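You operate a simulated robot arm through the tools that you are given. There is no shell and no other tool.

You run a simulated robot arm. Do the job below in one go: nothing can be reset, and whatever is moved stays where it is left.

JOB
Light lamp 3 of the test box with the black switch module.
Fine: the box is on, switch it off first; click the module into slot 3 before switching on again; flip its rocker on; leave the other modules and the rest.

Only the result counts: the job must be done as asked and must still hold three seconds after the hand-in. Knocking over, shifting, dropping, spilling or breaking anything else fails it.

ROBOT AND FRAMES
A 7-joint arm with a fingered hand, fixed in place. Base frame: the origin is on the floor under the middle of its stand, x ahead of it, y to its left, z up; the work surface is at about z = 81.4. Lengths are in cm, angles in rad, forces in N, time in s.
With the tool pointing down near the work surface it reaches from about 22 to 96 cm from the base axis. Its first joint turns from -2.007 to 2.007 rad. Payload 5 kg.
Tool frame: the origin (TCP) lies between the finger pads and is the grasp point; the fingertips stand 3.2 cm ahead of it; z points along the fingers, y is the line along which they close. The gripper opens to 16 cm; its body begins 8.9 cm behind the TCP. The gripper is a hand of 4 fingers: y runs from the thumb to the fingers, the wrist lies at [0, 0, -26.7] in the tool frame, and closing takes about 1.5 s.
Orientation is that of the tool frame in the base frame, as a unit quaternion [x, y, z, w]. With the fingers straight down and closing along the base's y, the tool's x points along the base's -x, its y along +y and its z along -z.

CONTROLS
- The arm moves only by the tool apply_moves. Its argument "motion" is a list of rows, each a list of 2 entries, a list of its own where there are three numbers: the shift along the tool's x, y, z in cm, then the turn, a rotation vector about the tool's x, y, z in rad. In form: [[[tx, ty, tz], [ax, ay, az]], ...]. A call has 1 to 20 rows; each row shifts and turns the commanded pose from where the row before left it, along the tool's axes as they then stand. "fingers" is the opening in per cent of the stroke, from 0 (shut) to 100 (fully open), set as the call begins (left out, the last holds). Each row takes 0.2 s and may step no farther than 5 cm and 0.15 rad from the row before; otherwise, or with a gripper value out of range, the whole call is refused. A pose out of reach is approached as far as the arm can. The call stops where the force on the tool passes 40 N (or 10 N more than at its start, if that is more) or the arm is blocked; 0.2 s more then pass. Each finger travels about 4.5 cm/s and halts on what it meets, pressing with about 31 N; the grip force reading is that of the motor and also rises with nothing between the fingers. The clock runs only during rows and for 0.2 s after the last one: add rows that do not move to give the fingers time. The reply holds the time, the measured pose of the TCP, the force on the tool along the base axes, the opening and the grip force, in the units named above and with some noise, with the torque about the TCP (base axes, N m) and any sound that the robot's microphone picked up.
- Cameras (640 x 400 px; columns grow to the right, rows downward): "scene" is fixed at [21.96, 64.97, 156.31]; the picture's right is [-0.80, -0.60, 0.00], its down [-0.29, 0.38, -0.88] and it looks along [0.53, -0.70, -0.48] (base axes); focal length 335 px, centre (320, 200). "wrist" rides on the gripper at [8, -0.4, -11.4] in the tool frame; the picture's right is [0.05, 1.00, 0.00], its down [-0.82, 0.04, -0.58] and it looks along [-0.58, 0.03, 0.82] (tool axes); focal length 265 px, centre (320, 200). There is no depth. A picture from a camera that has moved, and an enlarged one, comes with that camera's place and axes in the base frame and with its lens.
- capture(camera): a new picture of that camera. The clock stands still meanwhile.
- raise_lower(by): slides the trunk up (or, below 0, down) by that many cm; the arm rides with it, the base frame stays. It gives what a move gives, with no picture.
- set_grasp(shape): the hand has 4 fingers and takes this shape, open, in about a second: jaw (thumb against the fingers, like two jaws); tri (thumb and two fingers); tip (a fingertip pinch); poke (one finger out to press); point (the index stretched); flat (the hand flat); cup (the hand cupped); fist (a fist). The gripper value then closes the fingers along that shape, each until it touches; the sizes above hold for jaw. It gives what a move gives, with no picture.
- close_up(camera, box): a new picture of the part [left, top, right, bottom] of that camera's present view, enlarged. The clock stands still meanwhile.
- sign_off(): hands the job in; it is judged then, once.

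Nothing tells you positions but the pictures and the camera data. Unless the task says otherwise, let go and move clear before handing in.

The tools are called after "Request:" as name(argument=value, ...) on one line, values as JSON. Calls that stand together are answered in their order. apply_moves: Moves the arm, as the interface text tells. Its arguments: {"type":"object","properties":{"motion":{"type":"array","items":{"type":"array"}},"fingers":{"type":"number"}},"required":["motion"]} The other tools are called the same way: raise_lower (by) moves the trunk up or down; set_grasp (shape) gives the hand a shape; capture (camera) takes a picture; close_up (camera, box) takes an enlarged picture of a part of a camera's view; sign_off () hands the job in.

At the start:

```text
time: 0.0
position: [66.99, -14.33, 129.5]
ee_rot: [0.0, 1.0, 0.001, 0.0]
force: [0.6, -0.5, 0.2]
wrist_torque: [0.0, 0.02, 0.04]
width: 16.01
finger_force: 0.1
shape: jaw
trunk travel left (down, up): [-82.5, 16.5]
```

scene: 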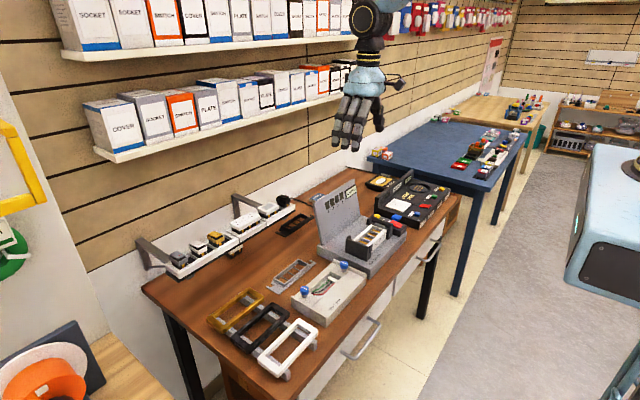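
wrist: 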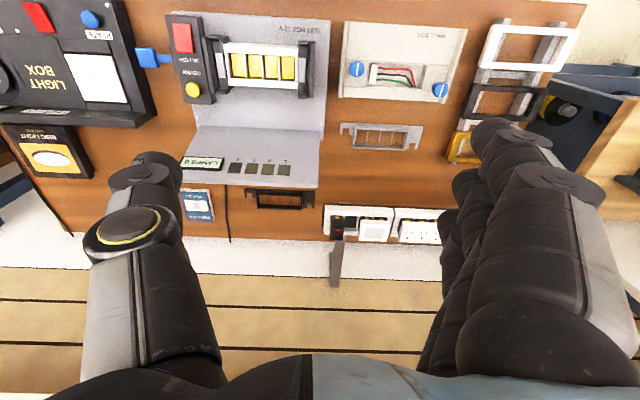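

I see a wooden bench with a test box (with lamps on a back panel), a wall box, frames and a rack of switch modules along the wall. First I'll take enlarged pictures to find the black module, the box's switch and slot 3.

Request:
close_up(camera="scene", box=[290, 160, 470, 290])

Request:
close_up(camera="scene", box=[130, 180, 330, 300])

Request:
close_up(camera="wrist", box=[150, 0, 350, 125])

Request:
close_up(camera="wrist", box=[150, 110, 350, 245])

Request:
close_up(camera="wrist", box=[300, 100, 460, 250])

```text
3.08 times, centred on (380, 225) of scene
camera zoom: at [21.96, 64.97, 156.31], right [-0.8, -0.6, 0.0], down [-0.29, 0.38, -0.88], along [0.53, -0.7, -0.48], focal length 1030 px, centre (135, 123)
```

zoom: 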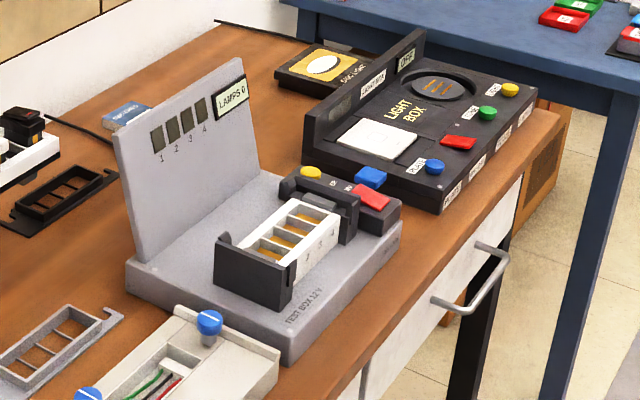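

```text
3.20 times, centred on (230, 240) of scene
camera zoom: at [21.96, 64.97, 156.31], right [-0.8, -0.6, 0.0], down [-0.29, 0.38, -0.88], along [0.53, -0.7, -0.48], focal length 1072 px, centre (608, 72)
```

zoom: 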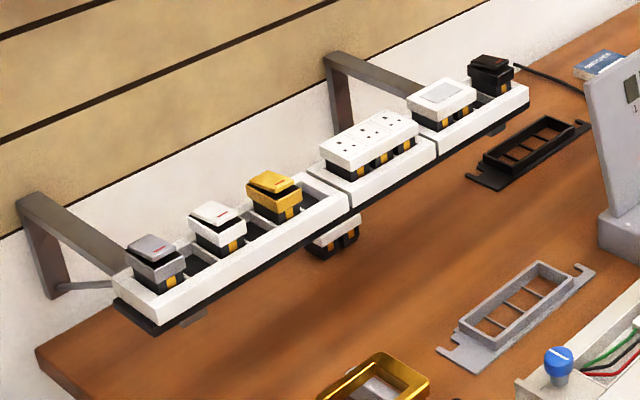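

```text
3.20 times, centred on (250, 62) of wrist
camera zoom: at [58.91, -14.48, 140.84], right [-0.05, 1.0, 0.0], down [0.82, 0.04, 0.58], along [0.58, 0.03, -0.82], focal length 849 px, centre (544, 640)
```

zoom: 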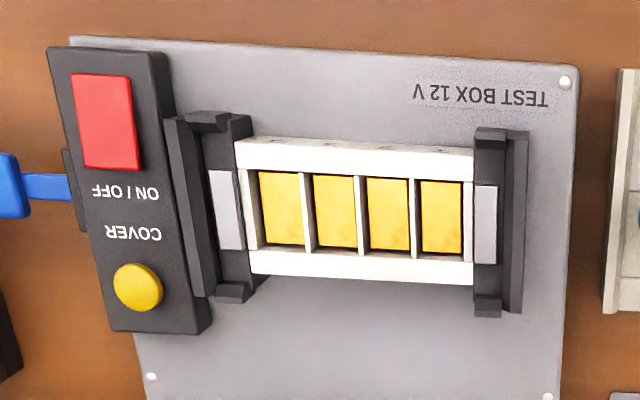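

```text
2.96 times, centred on (250, 178) of wrist
camera zoom: at [58.91, -14.48, 140.84], right [-0.05, 1.0, 0.0], down [0.82, 0.04, 0.58], along [0.58, 0.03, -0.82], focal length 786 px, centre (527, 267)
```

zoom: 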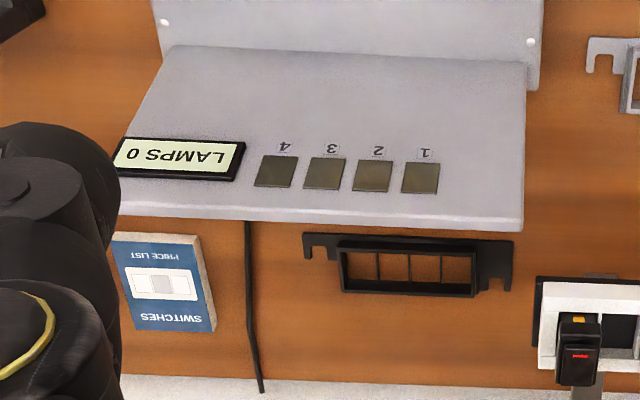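

```text
2.67 times, centred on (380, 175) of wrist
camera zoom: at [58.91, -14.48, 140.84], right [-0.05, 1.0, 0.0], down [0.82, 0.04, 0.58], along [0.58, 0.03, -0.82], focal length 708 px, centre (160, 267)
```

zoom: 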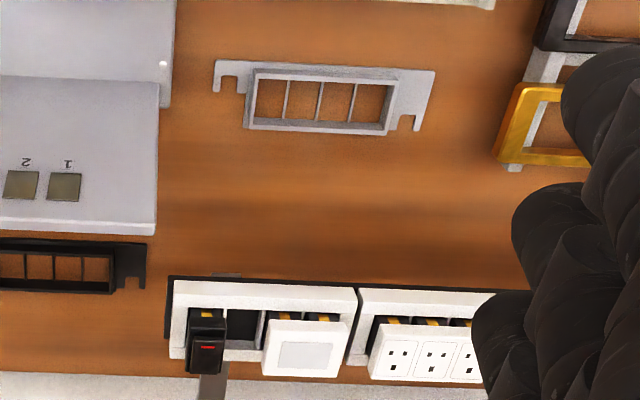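

The black module sits at the end of the wall rack, around (94, -9, 100), and the test box slots are near (67, -26, 86). Next I'll move the wrist camera closer to the test box to study it.

Request:
apply_moves(motion=[[[0, -2.4, 3], [0, 0, 0]], [[0, -2.4, 3], [0, 0, 0]], [[0, -2.4, 3], [0, 0, 0]], [[0, -2.4, 3], [0, 0, 0]], [[0, 0, 0], [0, 0, 0]]])

Request:
capture(camera="wrist")

Request:
close_up(camera="wrist", box=[200, 0, 440, 150])

Request:
close_up(camera="scene", box=[335, 200, 425, 260])

```text
time: 1.2
position: [67.0, -23.69, 117.2]
ee_rot: [-0.001, 1.0, 0.0, 0.0]
force: [-0.5, 0.3, 0.8]
wrist_torque: [-0.05, 0.0, -0.02]
width: 15.98
finger_force: 0.1
shape: jaw
trunk travel left (down, up): [-82.5, 16.5]
```

```text
taken
camera wrist: at [58.95, -24.0, 128.75], right [-0.05, 1.0, 0.0], down [0.82, 0.04, 0.58], along [0.58, 0.03, -0.82], focal length 265 px, centre (320, 200)
```

wrist: 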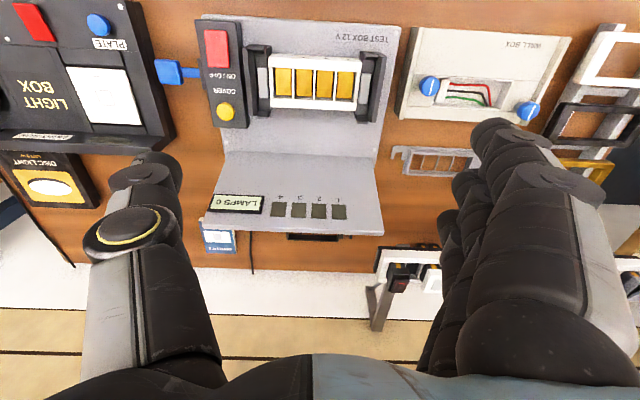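

```text
2.67 times, centred on (320, 75) of wrist
camera zoom: at [58.95, -24.0, 128.75], right [-0.05, 1.0, 0.0], down [0.82, 0.04, 0.58], along [0.58, 0.03, -0.82], focal length 708 px, centre (320, 533)
```

zoom: 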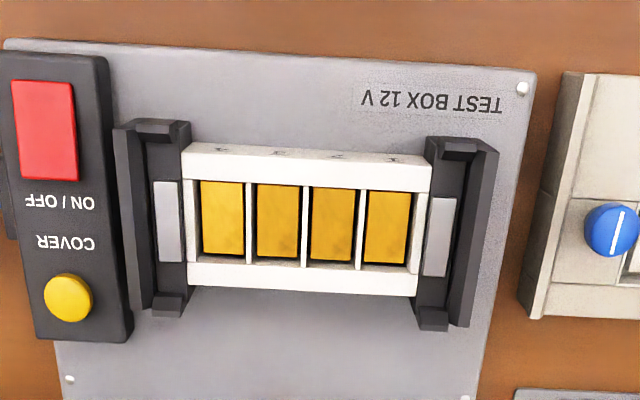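

```text
6.67 times, centred on (380, 230) of scene
camera zoom: at [21.96, 64.97, 156.31], right [-0.8, -0.6, 0.0], down [-0.29, 0.38, -0.88], along [0.53, -0.7, -0.48], focal length 2232 px, centre (-80, 0)
```

zoom: 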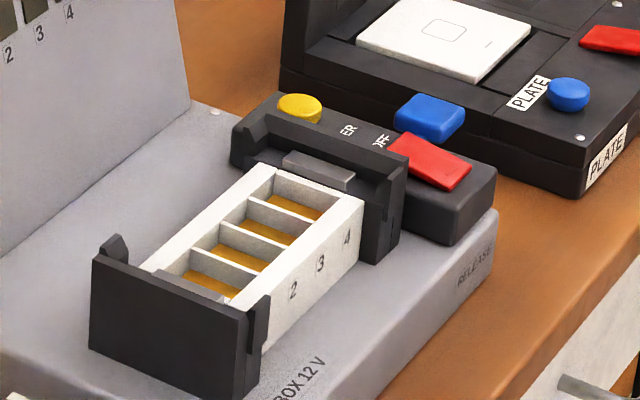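

Digits on the frame confirm slot 3 is the second from the ON/OFF side, with its centre around (67.5, -26, 87). Next I'll shift sideways so the wrist camera faces the black module in the rack.

Request:
apply_moves(motion=[[[0, 3.5, 0], [0, 0, 0]], [[0, 3.5, 0], [0, 0, 0]], [[0, 3.5, 0], [0, 0, 0]], [[0, 3.5, 0], [0, 0, 0]], [[0, 0, 0], [0, 0, 0]]])

Request:
capture(camera="wrist")

Request:
close_up(camera="wrist", box=[260, 200, 420, 300])

Request:
close_up(camera="scene", box=[230, 180, 320, 240])

Request:
capture(camera="scene")

```text
time: 2.4
position: [67.02, -9.77, 117.44]
ee_rot: [0.0, 1.0, -0.001, 0.0]
force: [0.1, -0.4, 0.2]
wrist_torque: [0.03, -0.03, 0.01]
width: 16.01
finger_force: 0.0
shape: jaw
trunk travel left (down, up): [-82.5, 16.5]
```

```text
taken
camera wrist: at [58.98, -10.16, 128.91], right [-0.05, 1.0, 0.0], down [0.82, 0.04, 0.58], along [0.58, 0.03, -0.82], focal length 265 px, centre (320, 200)
```

wrist: 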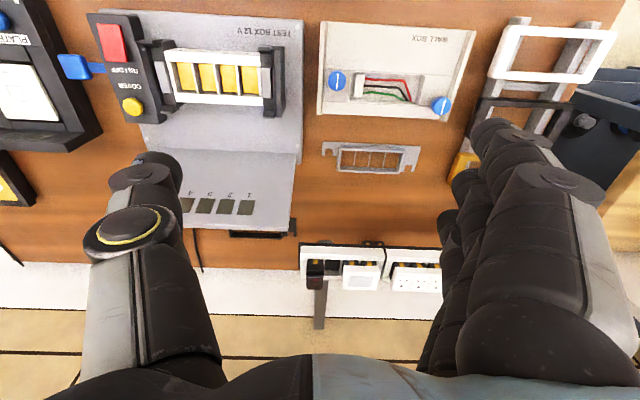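

```text
4.00 times, centred on (340, 250) of wrist
camera zoom: at [58.98, -10.16, 128.91], right [-0.05, 1.0, 0.0], down [0.82, 0.04, 0.58], along [0.58, 0.03, -0.82], focal length 1062 px, centre (240, 0)
```

zoom: 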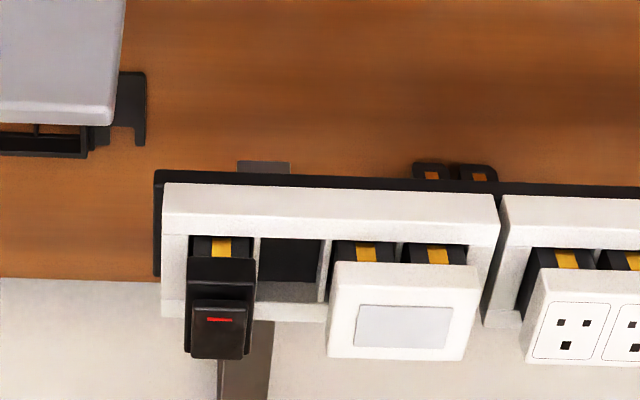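

```text
6.67 times, centred on (275, 210) of scene
camera zoom: at [21.96, 64.97, 156.31], right [-0.8, -0.6, 0.0], down [-0.29, 0.38, -0.88], along [0.53, -0.7, -0.48], focal length 2232 px, centre (620, 133)
```

zoom: 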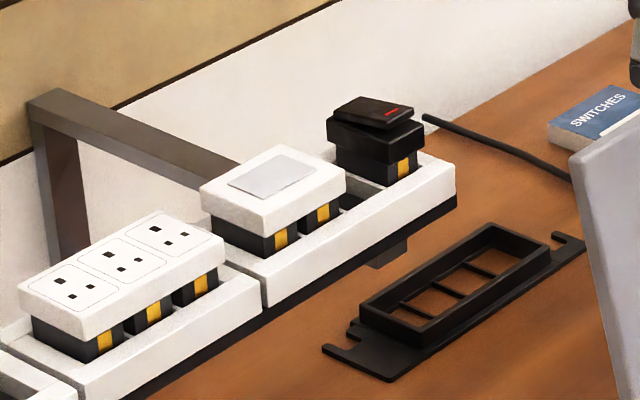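

```text
taken
```

scene: 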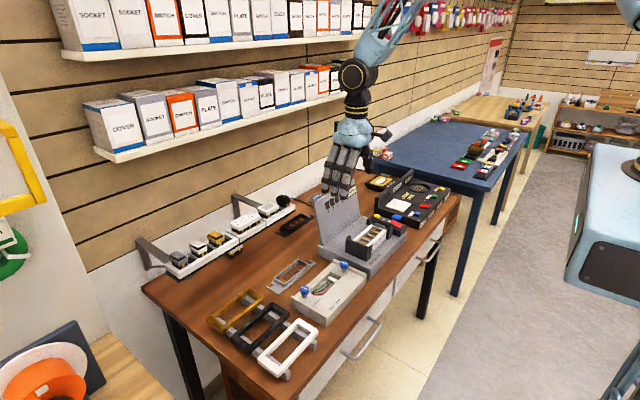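

The black module stands in the rack's -y end slot, with a head overhanging a body that has a yellow tab towards the robot, and an empty slot next to it. I'll zoom in hard on the module and on the test box details.

Request:
close_up(camera="scene", box=[268, 190, 300, 210])

Request:
close_up(camera="wrist", box=[290, 240, 354, 290])

Request:
close_up(camera="scene", box=[380, 205, 412, 225])

Request:
close_up(camera="wrist", box=[50, 0, 150, 120])

Request:
close_up(camera="scene", box=[165, 225, 245, 275])

```text
16.00 times, centred on (284, 200) of scene
camera zoom: at [21.96, 64.97, 156.31], right [-0.8, -0.6, 0.0], down [-0.29, 0.38, -0.88], along [0.53, -0.7, -0.48], focal length 5358 px, centre (896, 200)
```

zoom: 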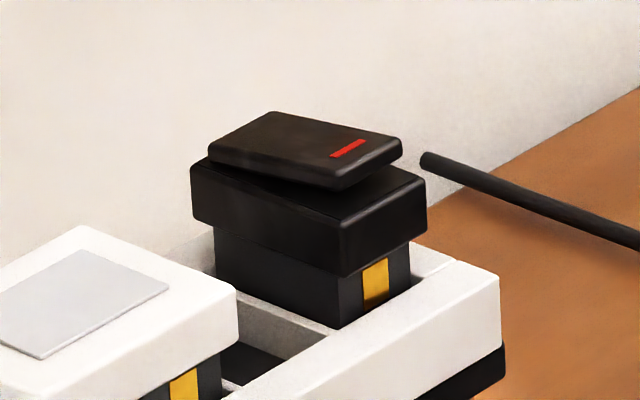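

```text
8.00 times, centred on (322, 265) of wrist
camera zoom: at [58.98, -10.16, 128.91], right [-0.05, 1.0, 0.0], down [0.82, 0.04, 0.58], along [0.58, 0.03, -0.82], focal length 2123 px, centre (304, -320)
```

zoom: 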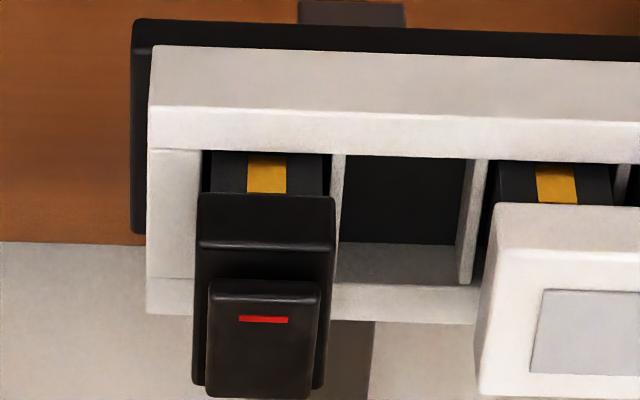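

```text
16.00 times, centred on (396, 215) of scene
camera zoom: at [21.96, 64.97, 156.31], right [-0.8, -0.6, 0.0], down [-0.29, 0.38, -0.88], along [0.53, -0.7, -0.48], focal length 5358 px, centre (-896, -40)
```

zoom: 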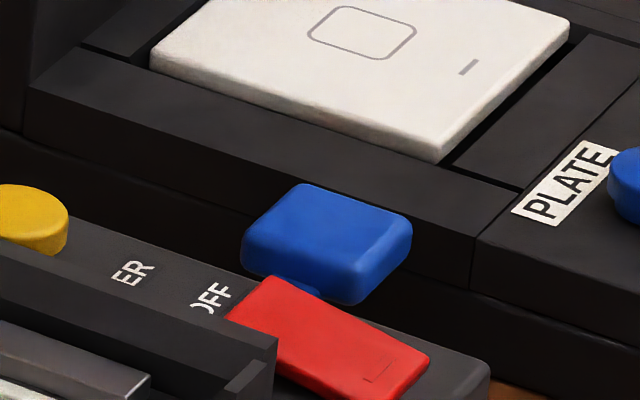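

```text
3.33 times, centred on (100, 60) of wrist
camera zoom: at [58.98, -10.16, 128.91], right [-0.05, 1.0, 0.0], down [0.82, 0.04, 0.58], along [0.58, 0.03, -0.82], focal length 885 px, centre (1053, 667)
```

zoom: 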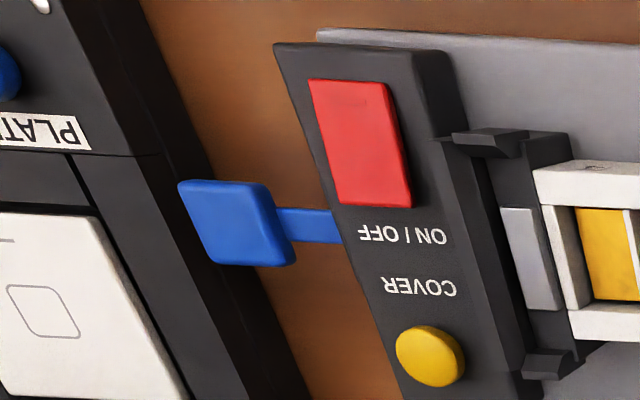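

```text
8.00 times, centred on (205, 250) of scene
camera zoom: at [21.96, 64.97, 156.31], right [-0.8, -0.6, 0.0], down [-0.29, 0.38, -0.88], along [0.53, -0.7, -0.48], focal length 2679 px, centre (1240, -200)
```

zoom: 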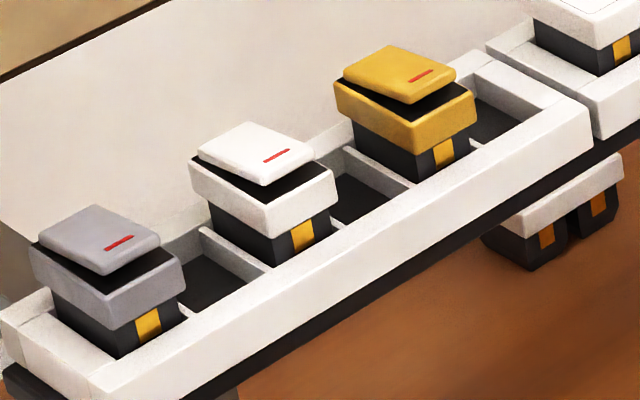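

All rockers show a red mark at their raised, robot-side end (off), while the red box switch is pressed at the robot-side end (on). I need to know where the shelf hangs over the rack, so I'll tilt the hand to look at the wall.

Request:
apply_moves(motion=[[[0, 0, 0], [0, -0.15, 0]], [[0, 0, 0], [0, -0.15, 0]], [[0, 0, 0], [0, -0.15, 0]], [[0, 0, 0], [0, -0.15, 0]], [[0, 0, 0], [0, 0, 0]]])

Request:
capture(camera="wrist")

Request:
capture(camera="scene")

```text
time: 3.6
position: [67.07, -9.79, 117.39]
ee_rot: [0.001, 0.955, -0.001, 0.295]
force: [0.0, -0.1, 0.2]
wrist_torque: [0.0, 0.0, 0.02]
width: 15.98
finger_force: 0.0
shape: jaw
trunk travel left (down, up): [-82.5, 16.5]
```

```text
taken
camera wrist: at [53.9, -10.06, 122.39], right [-0.04, 1.0, -0.03], down [0.35, 0.04, 0.94], along [0.94, 0.03, -0.35], focal length 265 px, centre (320, 200)
```

wrist: 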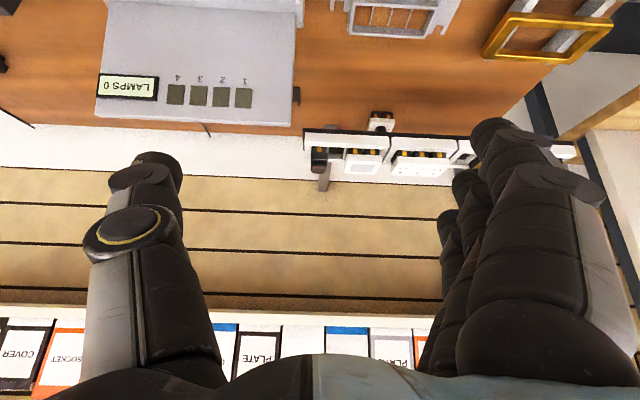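

```text
taken
```

scene: 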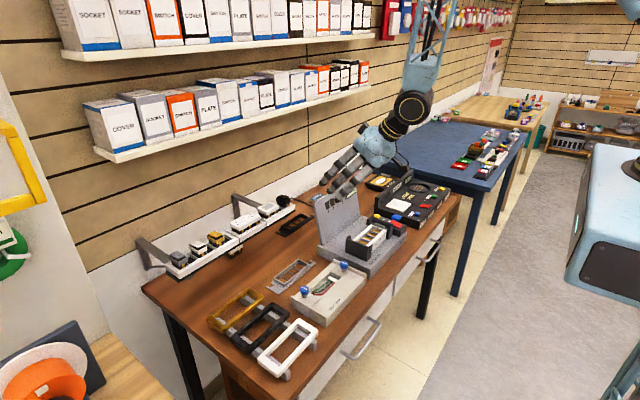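

The shelf front is at about x=110, z=124, so it leaves room for a straight-down grasp at the rack (x≈94). First comes switching off: I'll straighten the hand, move over towards the ON/OFF rocker near (64, -37.4, 88.5) and form the poke shape.

Request:
apply_moves(motion=[[[0, 0, 0], [0, 0.15, 0]], [[0, 0, 0], [0, 0.15, 0]], [[0, 0, 0], [0, 0.15, 0]], [[0, 0, 0], [0, 0.15, 0]], [[0, -4.5, 0], [0, 0, 0]], [[0, -4.5, 0], [0, 0, 0]], [[0, -4.5, 0], [0, 0, 0]], [[0, -4.5, 0], [0, 0, 0]], [[0, -4.5, 0], [0, 0, 0]], [[0, -4.5, 0], [0, 0, 0]], [[0, 0, 0], [0, 0, 0]]])

Request:
set_grasp(shape="poke")

Request:
capture(camera="wrist")

Request:
capture(camera="scene")

Request:
close_up(camera="scene", box=[310, 100, 470, 260])

```text
time: 6.0
position: [67.05, -37.09, 117.39]
ee_rot: [0.0, 1.0, -0.001, 0.0]
force: [-0.9, 0.7, -0.8]
wrist_torque: [-0.03, 0.01, 0.02]
width: 15.98
finger_force: 0.0
shape: jaw
trunk travel left (down, up): [-82.5, 16.5]
```

```text
time: 6.9
position: [67.05, -37.08, 117.26]
ee_rot: [0.0, 1.0, 0.0, 0.0]
force: [-0.1, -0.4, 0.1]
wrist_torque: [-0.01, -0.03, -0.01]
width: 0.0
finger_force: 0.0
shape: poke
trunk travel left (down, up): [-82.5, 16.5]
```

```text
taken
camera wrist: at [58.96, -37.38, 128.77], right [-0.05, 1.0, 0.0], down [0.82, 0.04, 0.58], along [0.58, 0.03, -0.82], focal length 265 px, centre (320, 200)
```

wrist: 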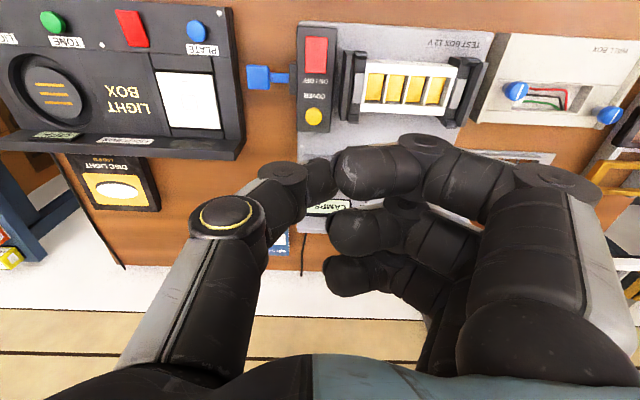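

```text
taken
```

scene: 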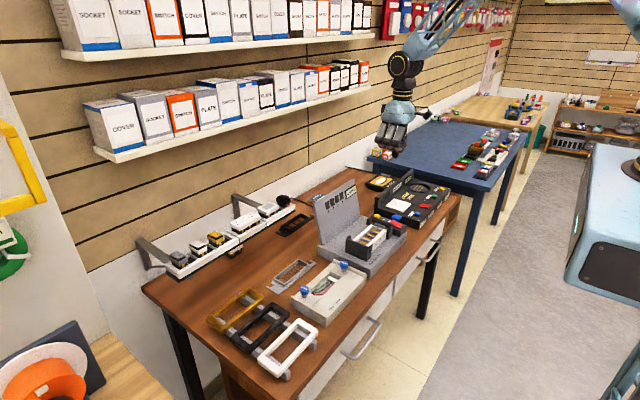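

```text
2.50 times, centred on (390, 180) of scene
camera zoom: at [21.96, 64.97, 156.31], right [-0.8, -0.6, 0.0], down [-0.29, 0.38, -0.88], along [0.53, -0.7, -0.48], focal length 837 px, centre (145, 250)
```

zoom: 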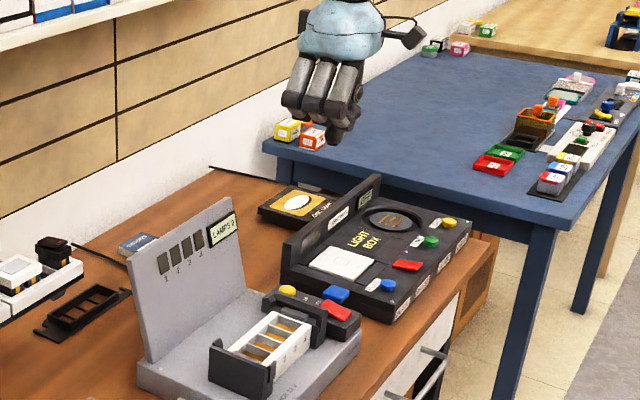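

The hand has changed shape; I need to see which finger now sticks out, so I'll zoom in on it.

Request:
close_up(camera="scene", box=[360, 90, 440, 170])

Request:
close_up(camera="wrist", box=[180, 100, 480, 310])

```text
5.00 times, centred on (400, 130) of scene
camera zoom: at [21.96, 64.97, 156.31], right [-0.8, -0.6, 0.0], down [-0.29, 0.38, -0.88], along [0.53, -0.7, -0.48], focal length 1674 px, centre (-80, 550)
```

zoom: 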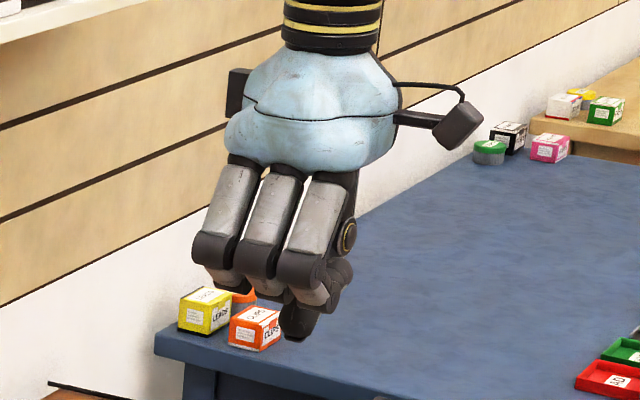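

```text
1.90 times, centred on (330, 205) of wrist
camera zoom: at [58.96, -37.38, 128.77], right [-0.05, 1.0, 0.0], down [0.82, 0.04, 0.58], along [0.58, 0.03, -0.82], focal length 506 px, centre (301, 190)
```

zoom: 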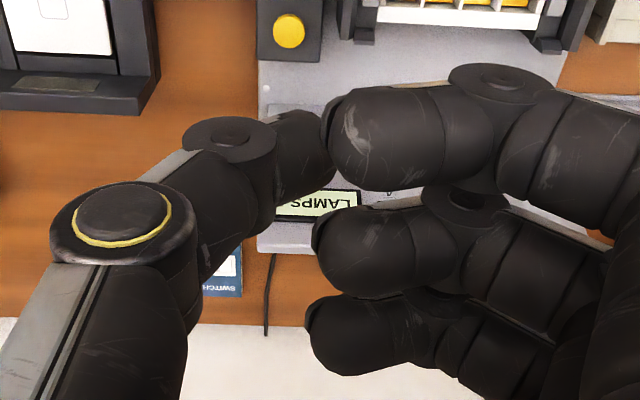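

The poke shape leaves the thumb tip lowest and partly hidden. I'll try the point shape, which should give one clear stretched finger to press with.

Request:
set_grasp(shape="point")

Request:
capture(camera="wrist")

Request:
close_up(camera="scene", box=[360, 90, 440, 170])

```text
time: 7.8
position: [66.96, -37.14, 117.35]
ee_rot: [0.0, 1.0, 0.0, 0.0]
force: [1.5, 0.1, 0.4]
wrist_torque: [0.04, 0.01, -0.03]
width: 15.23
finger_force: 0.1
shape: point
trunk travel left (down, up): [-82.5, 16.5]
```

```text
taken
camera wrist: at [58.96, -37.38, 128.77], right [-0.05, 1.0, 0.0], down [0.82, 0.04, 0.58], along [0.58, 0.03, -0.82], focal length 265 px, centre (320, 200)
```

wrist: 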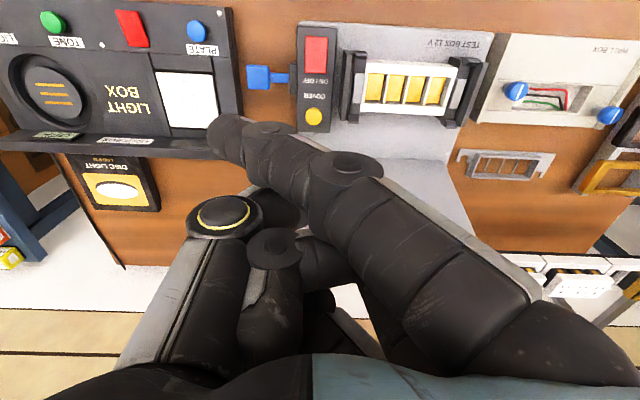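

```text
5.00 times, centred on (400, 130) of scene
camera zoom: at [21.96, 64.97, 156.31], right [-0.8, -0.6, 0.0], down [-0.29, 0.38, -0.88], along [0.53, -0.7, -0.48], focal length 1674 px, centre (-80, 550)
```

zoom: 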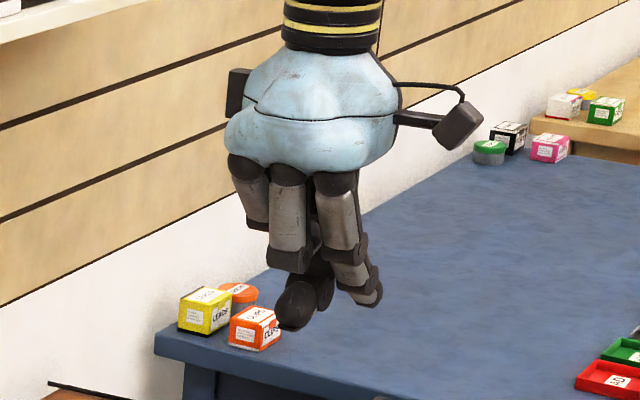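

In the point shape the index is slanted and the thumb also hangs low. I'll check the tip shape, opened and closed, as an alternative pressing tool.

Request:
set_grasp(shape="tip")

Request:
close_up(camera="scene", box=[360, 90, 440, 170])

Request:
capture(camera="wrist")

Request:
apply_moves(motion=[[[0, 0, 0], [0, 0, 0]], [[0, 0, 0], [0, 0, 0]], [[0, 0, 0], [0, 0, 0]], [[0, 0, 0], [0, 0, 0]], [[0, 0, 0], [0, 0, 0]], [[0, 0, 0], [0, 0, 0]], [[0, 0, 0], [0, 0, 0]], [[0, 0, 0], [0, 0, 0]]], fingers=0)

Request:
close_up(camera="scene", box=[360, 90, 440, 170])

Request:
capture(camera="wrist")

```text
time: 8.7
position: [66.94, -36.98, 117.45]
ee_rot: [0.001, 1.0, 0.001, 0.0]
force: [-0.5, -0.6, 0.1]
wrist_torque: [0.01, -0.01, -0.04]
width: 15.99
finger_force: 0.0
shape: tip
trunk travel left (down, up): [-82.5, 16.5]
```

```text
5.00 times, centred on (400, 130) of scene
camera zoom: at [21.96, 64.97, 156.31], right [-0.8, -0.6, 0.0], down [-0.29, 0.38, -0.88], along [0.53, -0.7, -0.48], focal length 1674 px, centre (-80, 550)
```

zoom: 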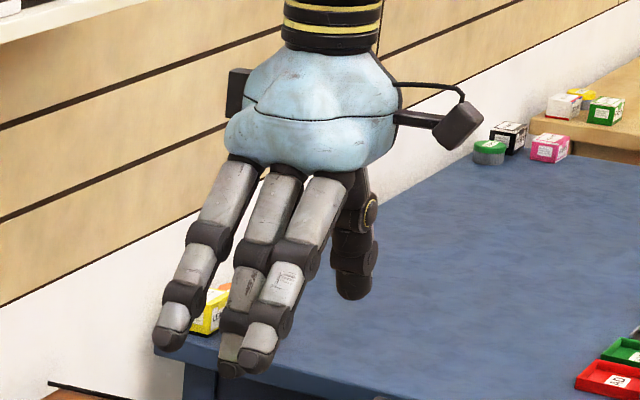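

```text
taken
camera wrist: at [58.96, -37.38, 128.77], right [-0.05, 1.0, 0.0], down [0.82, 0.04, 0.58], along [0.58, 0.03, -0.82], focal length 265 px, centre (320, 200)
```

wrist: 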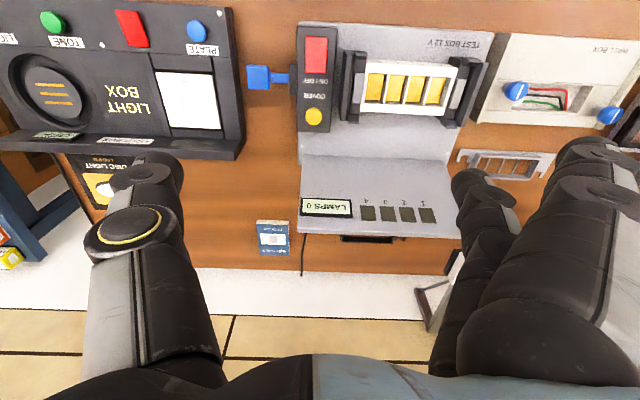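

```text
time: 10.5
position: [66.94, -37.05, 117.32]
ee_rot: [0.0, 1.0, 0.0, 0.0]
force: [-0.4, 0.7, -0.7]
wrist_torque: [0.0, 0.01, -0.01]
width: 0.01
finger_force: 0.0
shape: tip
trunk travel left (down, up): [-82.5, 16.5]
```

```text
5.00 times, centred on (400, 130) of scene
camera zoom: at [21.96, 64.97, 156.31], right [-0.8, -0.6, 0.0], down [-0.29, 0.38, -0.88], along [0.53, -0.7, -0.48], focal length 1674 px, centre (-80, 550)
```

zoom: 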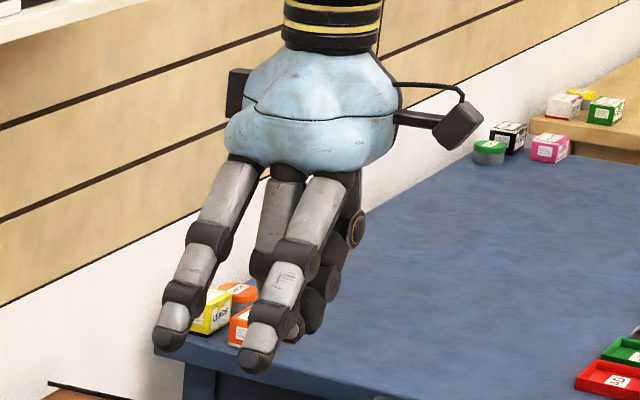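

```text
taken
camera wrist: at [58.96, -37.38, 128.77], right [-0.05, 1.0, 0.0], down [0.82, 0.04, 0.58], along [0.58, 0.03, -0.82], focal length 265 px, centre (320, 200)
```

wrist: 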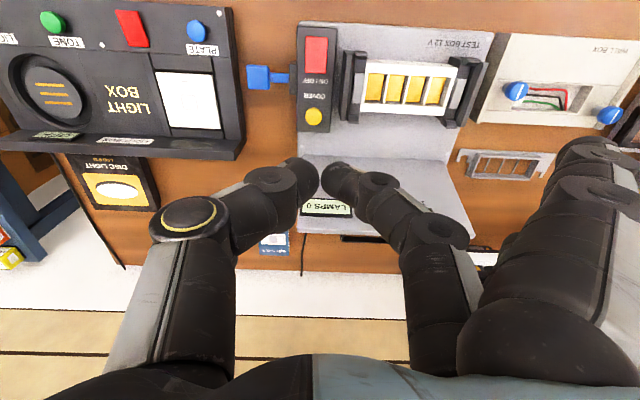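

In tip shape the thumb and middle finger pinch while the others stay spread. I'll go back to poke and turn the hand by -90° about the vertical so that the fingers face the robot (free space) and the thumb does the pressing, then look again.

Request:
set_grasp(shape="poke")

Request:
apply_moves(motion=[[[0, 0, 0], [0, 0, -0.1428]], [[0, 0, 0], [0, 0, -0.1428]], [[0, 0, 0], [0, 0, -0.1428]], [[0, 0, 0], [0, 0, -0.1428]], [[0, 0, 0], [0, 0, -0.1428]], [[0, 0, 0], [0, 0, -0.1428]], [[0, 0, 0], [0, 0, -0.1428]], [[0, 0, 0], [0, 0, -0.1428]], [[0, 0, 0], [0, 0, -0.1428]], [[0, 0, 0], [0, 0, -0.1428]], [[0, 0, 0], [0, 0, -0.1428]], [[0, 0, 0], [0, 0, 0]]])

Request:
capture(camera="wrist")

Request:
close_up(camera="scene", box=[340, 90, 460, 170])

```text
time: 11.4
position: [66.98, -37.08, 117.39]
ee_rot: [0.0, 1.0, 0.0, 0.0]
force: [0.1, -0.3, -0.1]
wrist_torque: [-0.01, 0.0, 0.04]
width: 0.02
finger_force: 0.1
shape: poke
trunk travel left (down, up): [-82.5, 16.5]
```

```text
time: 14.0
position: [67.1, -36.49, 117.38]
ee_rot: [0.708, -0.706, 0.001, 0.001]
force: [-0.2, 0.8, 0.5]
wrist_torque: [-0.07, 0.03, -0.01]
width: 0.01
finger_force: 0.0
shape: poke
trunk travel left (down, up): [-82.5, 16.5]
```

```text
taken
camera wrist: at [67.51, -44.46, 128.83], right [-1.0, -0.05, 0.0], down [-0.04, 0.82, 0.58], along [-0.03, 0.58, -0.82], focal length 265 px, centre (320, 200)
```

wrist: 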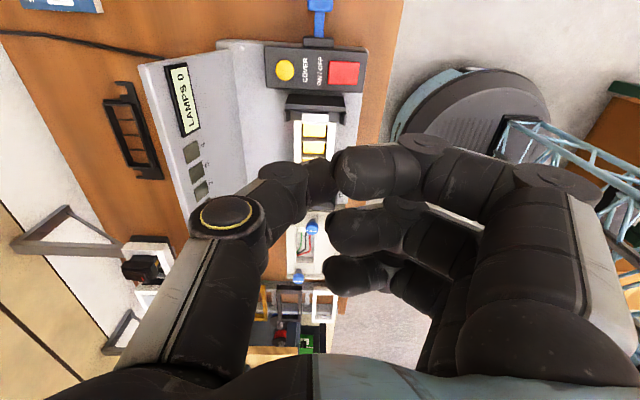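

```text
5.00 times, centred on (400, 130) of scene
camera zoom: at [21.96, 64.97, 156.31], right [-0.8, -0.6, 0.0], down [-0.29, 0.38, -0.88], along [0.53, -0.7, -0.48], focal length 1674 px, centre (-80, 550)
```

zoom: 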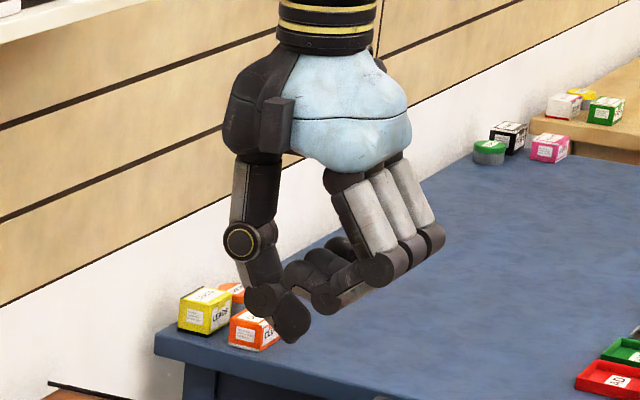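

Now it is clear: the thumb points down as the lowest tip, about 3 cm below the TCP, with the fingers curled above towards the robot. I'll turn another -0.52 rad so that the fingers stay away from the black bracket, and measure the thumb tip again.

Request:
apply_moves(motion=[[[0, 0, 0], [0, 0, -0.13]], [[0, 0, 0], [0, 0, -0.13]], [[0, 0, 0], [0, 0, -0.13]], [[0, 0, 0], [0, 0, -0.13]], [[0, 0, 0], [0, 0, 0]]])

Request:
capture(camera="wrist")

Request:
close_up(camera="scene", box=[360, 120, 440, 170])

```text
time: 15.2
position: [66.93, -36.91, 117.25]
ee_rot: [0.772, -0.635, -0.001, -0.001]
force: [0.6, -0.1, -0.3]
wrist_torque: [0.07, -0.02, 0.03]
width: 0.02
finger_force: 0.0
shape: poke
out of reach, approached as far as the arm can: row 2, 3, 4
trunk travel left (down, up): [-82.5, 16.5]
```

```text
taken
camera wrist: at [68.89, -44.68, 128.74], right [-0.97, -0.24, 0.0], down [-0.2, 0.79, 0.58], along [-0.14, 0.56, -0.82], focal length 265 px, centre (320, 200)
```

wrist: 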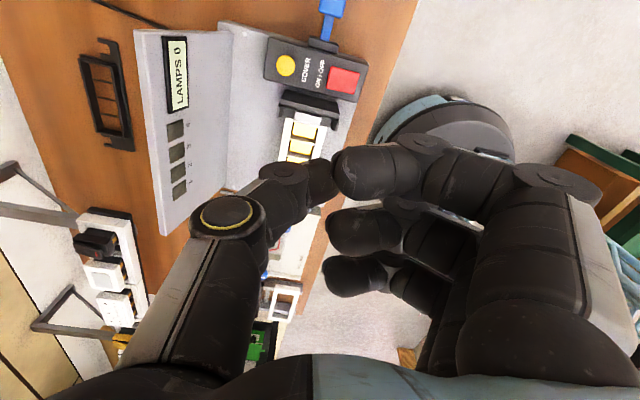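

```text
8.00 times, centred on (400, 145) of scene
camera zoom: at [21.96, 64.97, 156.31], right [-0.8, -0.6, 0.0], down [-0.29, 0.38, -0.88], along [0.53, -0.7, -0.48], focal length 2679 px, centre (-320, 640)
```

zoom: 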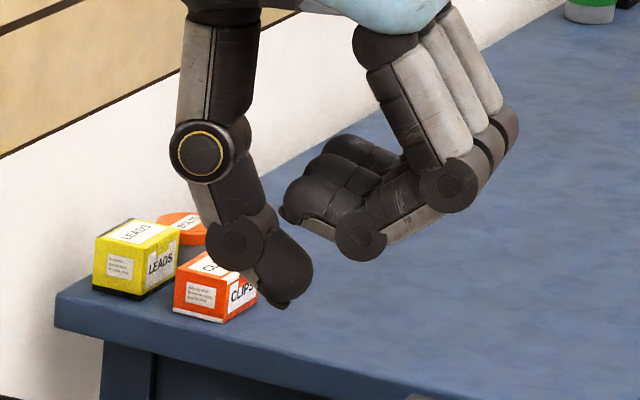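

The wrist joint limit stopped the turn, but the measurement is good: the thumb tip sits at about tool (0, 0.9, 3.4) and the curled fingers clear it by nearly 4 cm. I'll rotate back a bit and measure the red rocker from this side.

Request:
apply_moves(motion=[[[0, 0, 0], [0, 0, 0.13]], [[0, 0, 0], [0, 0, 0.13]], [[0, 0, 0], [0, 0, 0.13]], [[0, 0, 0], [0, 0, 0]]])

Request:
close_up(camera="wrist", box=[250, 20, 400, 120])

Request:
close_up(camera="scene", box=[376, 200, 416, 230])

```text
time: 16.2
position: [66.99, -36.86, 117.44]
ee_rot: [-0.633, 0.774, -0.001, 0.0]
force: [-0.3, 0.0, -0.1]
wrist_torque: [0.02, 0.0, -0.01]
width: 0.0
finger_force: 0.0
shape: poke
trunk travel left (down, up): [-82.5, 16.5]
```

```text
4.00 times, centred on (325, 70) of wrist
camera zoom: at [65.77, -44.72, 128.83], right [-0.99, 0.15, 0.0], down [0.12, 0.81, 0.58], along [0.08, 0.57, -0.82], focal length 1062 px, centre (300, 720)
```

zoom: 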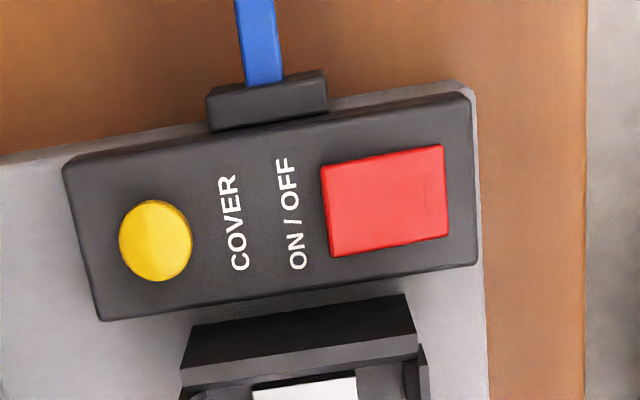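

```text
13.33 times, centred on (396, 215) of scene
camera zoom: at [21.96, 64.97, 156.31], right [-0.8, -0.6, 0.0], down [-0.29, 0.38, -0.88], along [0.53, -0.7, -0.48], focal length 4465 px, centre (-693, 0)
```

zoom: 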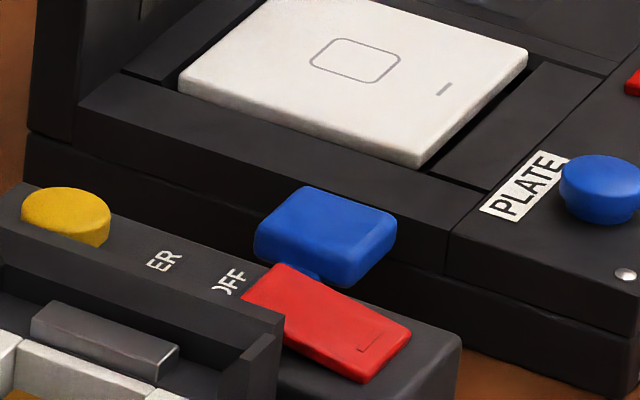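

The red rocker spans x≈61.7 to 65.8 at y≈-37.75, with its far (+x) end raised, so that is the end to press for OFF. I'll align the thumb tip above it and come down to about 5 cm above.

Request:
apply_moves(motion=[[[0, 0, 0], [0, 0, -0.1]], [[0, 0, 0], [0, 0, -0.1]], [[0.45, 0.6, 4], [0, 0, 0]], [[0.44, 0.59, 4], [0, 0, 0]], [[0, 0, 4], [0, 0, 0]], [[0, 0, 4], [0, 0, 0]], [[0, 0, 4], [0, 0, 0]], [[0, 0, 0], [0, 0, 0]]])

Request:
capture(camera="wrist")

Request:
close_up(camera="scene", box=[350, 170, 430, 230])

```text
time: 18.0
position: [65.69, -37.67, 97.42]
ee_rot: [0.708, -0.706, 0.0, 0.0]
force: [-0.3, -0.3, 0.3]
wrist_torque: [0.02, -0.03, -0.01]
width: 0.01
finger_force: 0.1
shape: poke
trunk travel left (down, up): [-82.5, 16.5]
```

```text
taken
camera wrist: at [66.2, -45.66, 108.83], right [-1.0, -0.05, 0.0], down [-0.05, 0.82, 0.58], along [-0.03, 0.58, -0.82], focal length 265 px, centre (320, 200)
```

wrist: 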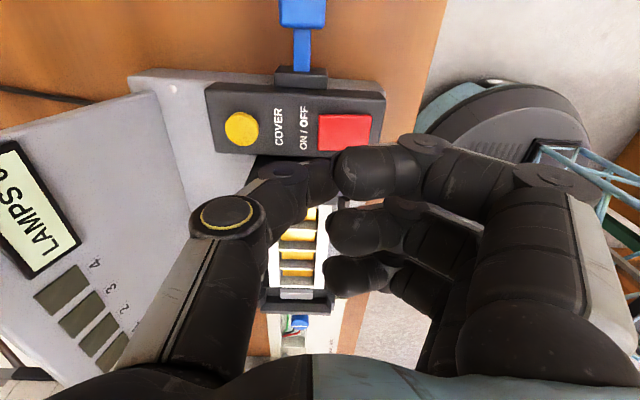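

```text
6.67 times, centred on (390, 200) of scene
camera zoom: at [21.96, 64.97, 156.31], right [-0.8, -0.6, 0.0], down [-0.29, 0.38, -0.88], along [0.53, -0.7, -0.48], focal length 2232 px, centre (-147, 200)
```

zoom: 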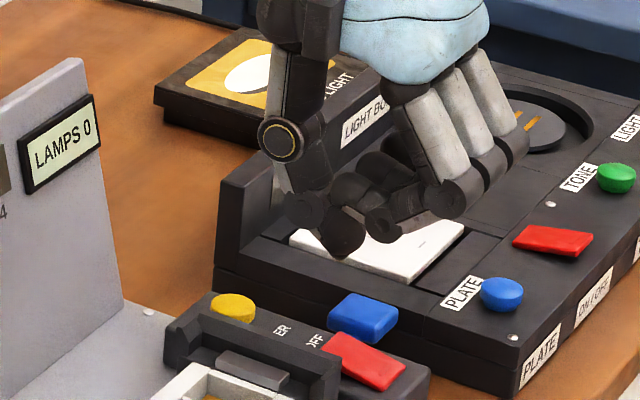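

The thumb tip lands right where expected in the picture; it should go about 0.5 cm nearer to the robot to be safely on the raised half. I'll shift and come down just above the rocker.

Request:
apply_moves(motion=[[[0, 0.5, 1.2], [0, 0, 0]], [[0, 0, 1.2], [0, 0, 0]], [[0, 0, 1.2], [0, 0, 0]], [[0, 0, 0.9], [0, 0, 0]], [[0, 0, 0], [0, 0, 0]]])

Request:
close_up(camera="scene", box=[370, 190, 420, 230])

Request:
capture(camera="wrist")

```text
time: 19.2
position: [65.28, -37.64, 92.88]
ee_rot: [0.708, -0.706, 0.0, 0.001]
force: [-0.5, 1.1, 0.4]
wrist_torque: [0.01, 0.0, 0.03]
width: 0.02
finger_force: 0.1
shape: poke
trunk travel left (down, up): [-82.5, 16.5]
```

```text
10.00 times, centred on (395, 210) of scene
camera zoom: at [21.96, 64.97, 156.31], right [-0.8, -0.6, 0.0], down [-0.29, 0.38, -0.88], along [0.53, -0.7, -0.48], focal length 3349 px, centre (-430, 100)
```

zoom: 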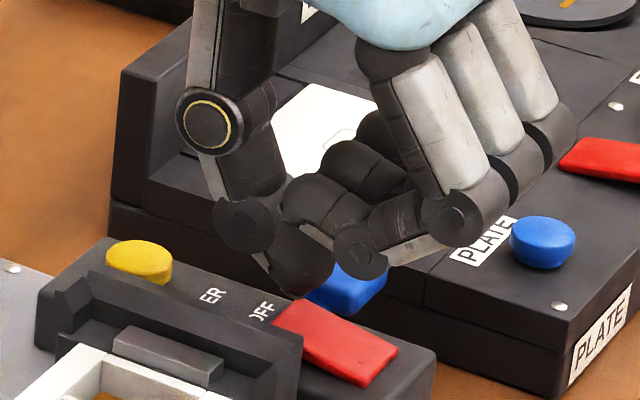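

```text
taken
camera wrist: at [65.77, -45.59, 104.28], right [-1.0, -0.06, 0.0], down [-0.05, 0.82, 0.58], along [-0.03, 0.58, -0.82], focal length 265 px, centre (320, 200)
```

wrist: 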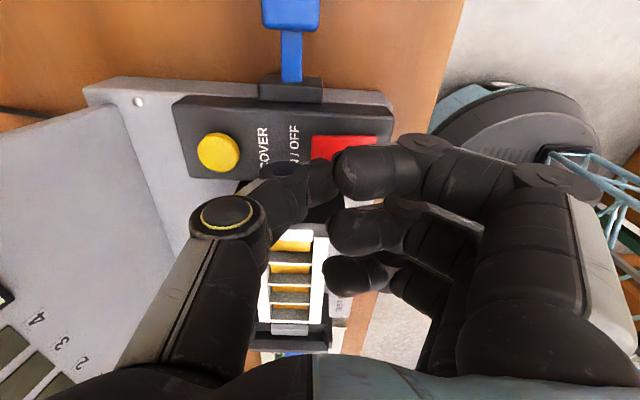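

The thumb tip is just above the raised end of the red rocker. I'll press down in small steps, watching force and sound.

Request:
apply_moves(motion=[[[0, 0, 0.3], [0, 0, 0]], [[0, 0, 0.3], [0, 0, 0]], [[0, 0, 0.2], [0, 0, 0]], [[0, 0, 0.2], [0, 0, 0]], [[0, 0, 0.2], [0, 0, 0]]])

Request:
close_up(camera="scene", box=[370, 190, 420, 230])

```text
time: 20.4
position: [65.32, -37.68, 91.69]
ee_rot: [0.708, -0.706, 0.0, 0.0]
force: [0.2, -0.4, 0.7]
wrist_torque: [0.0, -0.03, 0.02]
width: 0.0
finger_force: 0.0
shape: poke
trunk travel left (down, up): [-82.5, 16.5]
```

```text
10.00 times, centred on (395, 210) of scene
camera zoom: at [21.96, 64.97, 156.31], right [-0.8, -0.6, 0.0], down [-0.29, 0.38, -0.88], along [0.53, -0.7, -0.48], focal length 3349 px, centre (-430, 100)
```

zoom: 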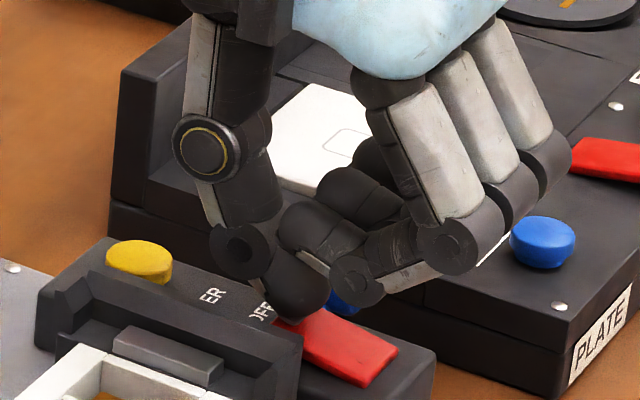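

No contact force yet, but the tip is over the far end of the rocker. I'll continue down gently.

Request:
apply_moves(motion=[[[0, 0, 0.2], [0, 0, 0]], [[0, 0, 0.2], [0, 0, 0]], [[0, 0, 0.2], [0, 0, 0]], [[0, 0, 0.2], [0, 0, 0]]])

Request:
close_up(camera="scene", box=[370, 190, 420, 230])

```text
time: 21.4
position: [65.34, -37.69, 91.09]
ee_rot: [0.708, -0.707, 0.001, 0.0]
force: [2.3, -0.3, 16.0]
wrist_torque: [0.0, -0.01, -0.02]
width: 0.04
finger_force: 0.0
shape: poke
trunk travel left (down, up): [-82.5, 16.5]
```

```text
10.00 times, centred on (395, 210) of scene
camera zoom: at [21.96, 64.97, 156.31], right [-0.8, -0.6, 0.0], down [-0.29, 0.38, -0.88], along [0.53, -0.7, -0.48], focal length 3349 px, centre (-430, 100)
```

zoom: 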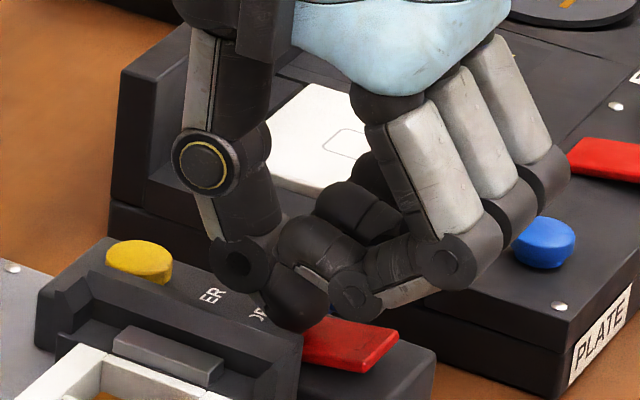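

The rocker's near end has come up, so it flipped. I'll lift off and check that the display is dark.

Request:
apply_moves(motion=[[[0, 0, -2], [0, 0, 0]], [[0, 0, -4], [0, 0, 0]], [[0, 0, -4], [0, 0, 0]], [[0, 0, -5], [0, 0, 0]], [[0, 0, -5], [0, 0, 0]], [[0, 0, -5], [0, 0, 0]], [[0, 0, 0], [0, 0, 0]]])

Request:
close_up(camera="scene", box=[310, 170, 420, 260])

Request:
capture(camera="wrist")

```text
time: 23.0
position: [65.47, -37.58, 116.0]
ee_rot: [0.709, -0.706, 0.001, 0.0]
force: [-0.3, -0.8, -0.4]
wrist_torque: [-0.02, 0.05, 0.0]
width: 0.0
finger_force: 0.2
shape: poke
trunk travel left (down, up): [-82.5, 16.5]
```

```text
4.44 times, centred on (365, 215) of scene
camera zoom: at [21.96, 64.97, 156.31], right [-0.8, -0.6, 0.0], down [-0.29, 0.38, -0.88], along [0.53, -0.7, -0.48], focal length 1488 px, centre (120, 133)
```

zoom: 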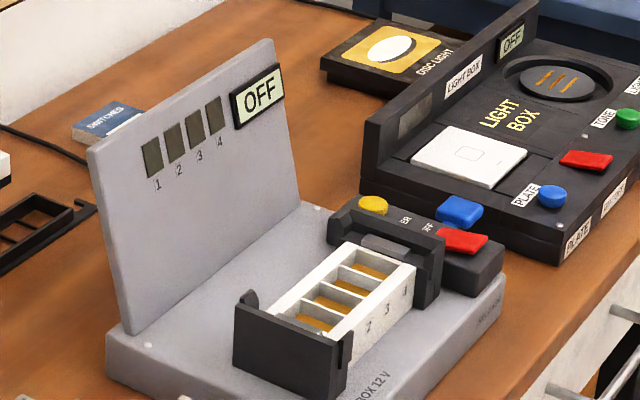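

```text
taken
camera wrist: at [65.94, -45.49, 127.35], right [-1.0, -0.06, 0.0], down [-0.04, 0.82, 0.58], along [-0.03, 0.58, -0.82], focal length 265 px, centre (320, 200)
```

wrist: 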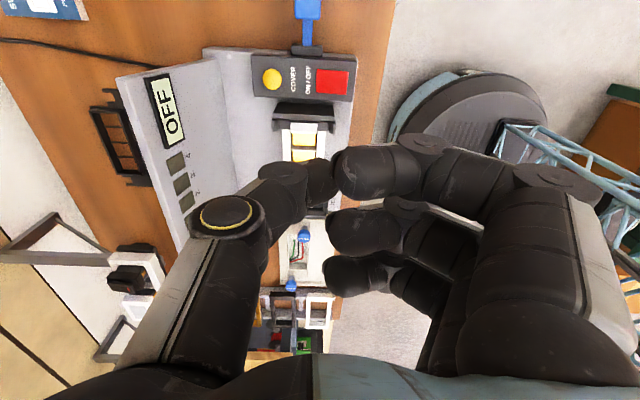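

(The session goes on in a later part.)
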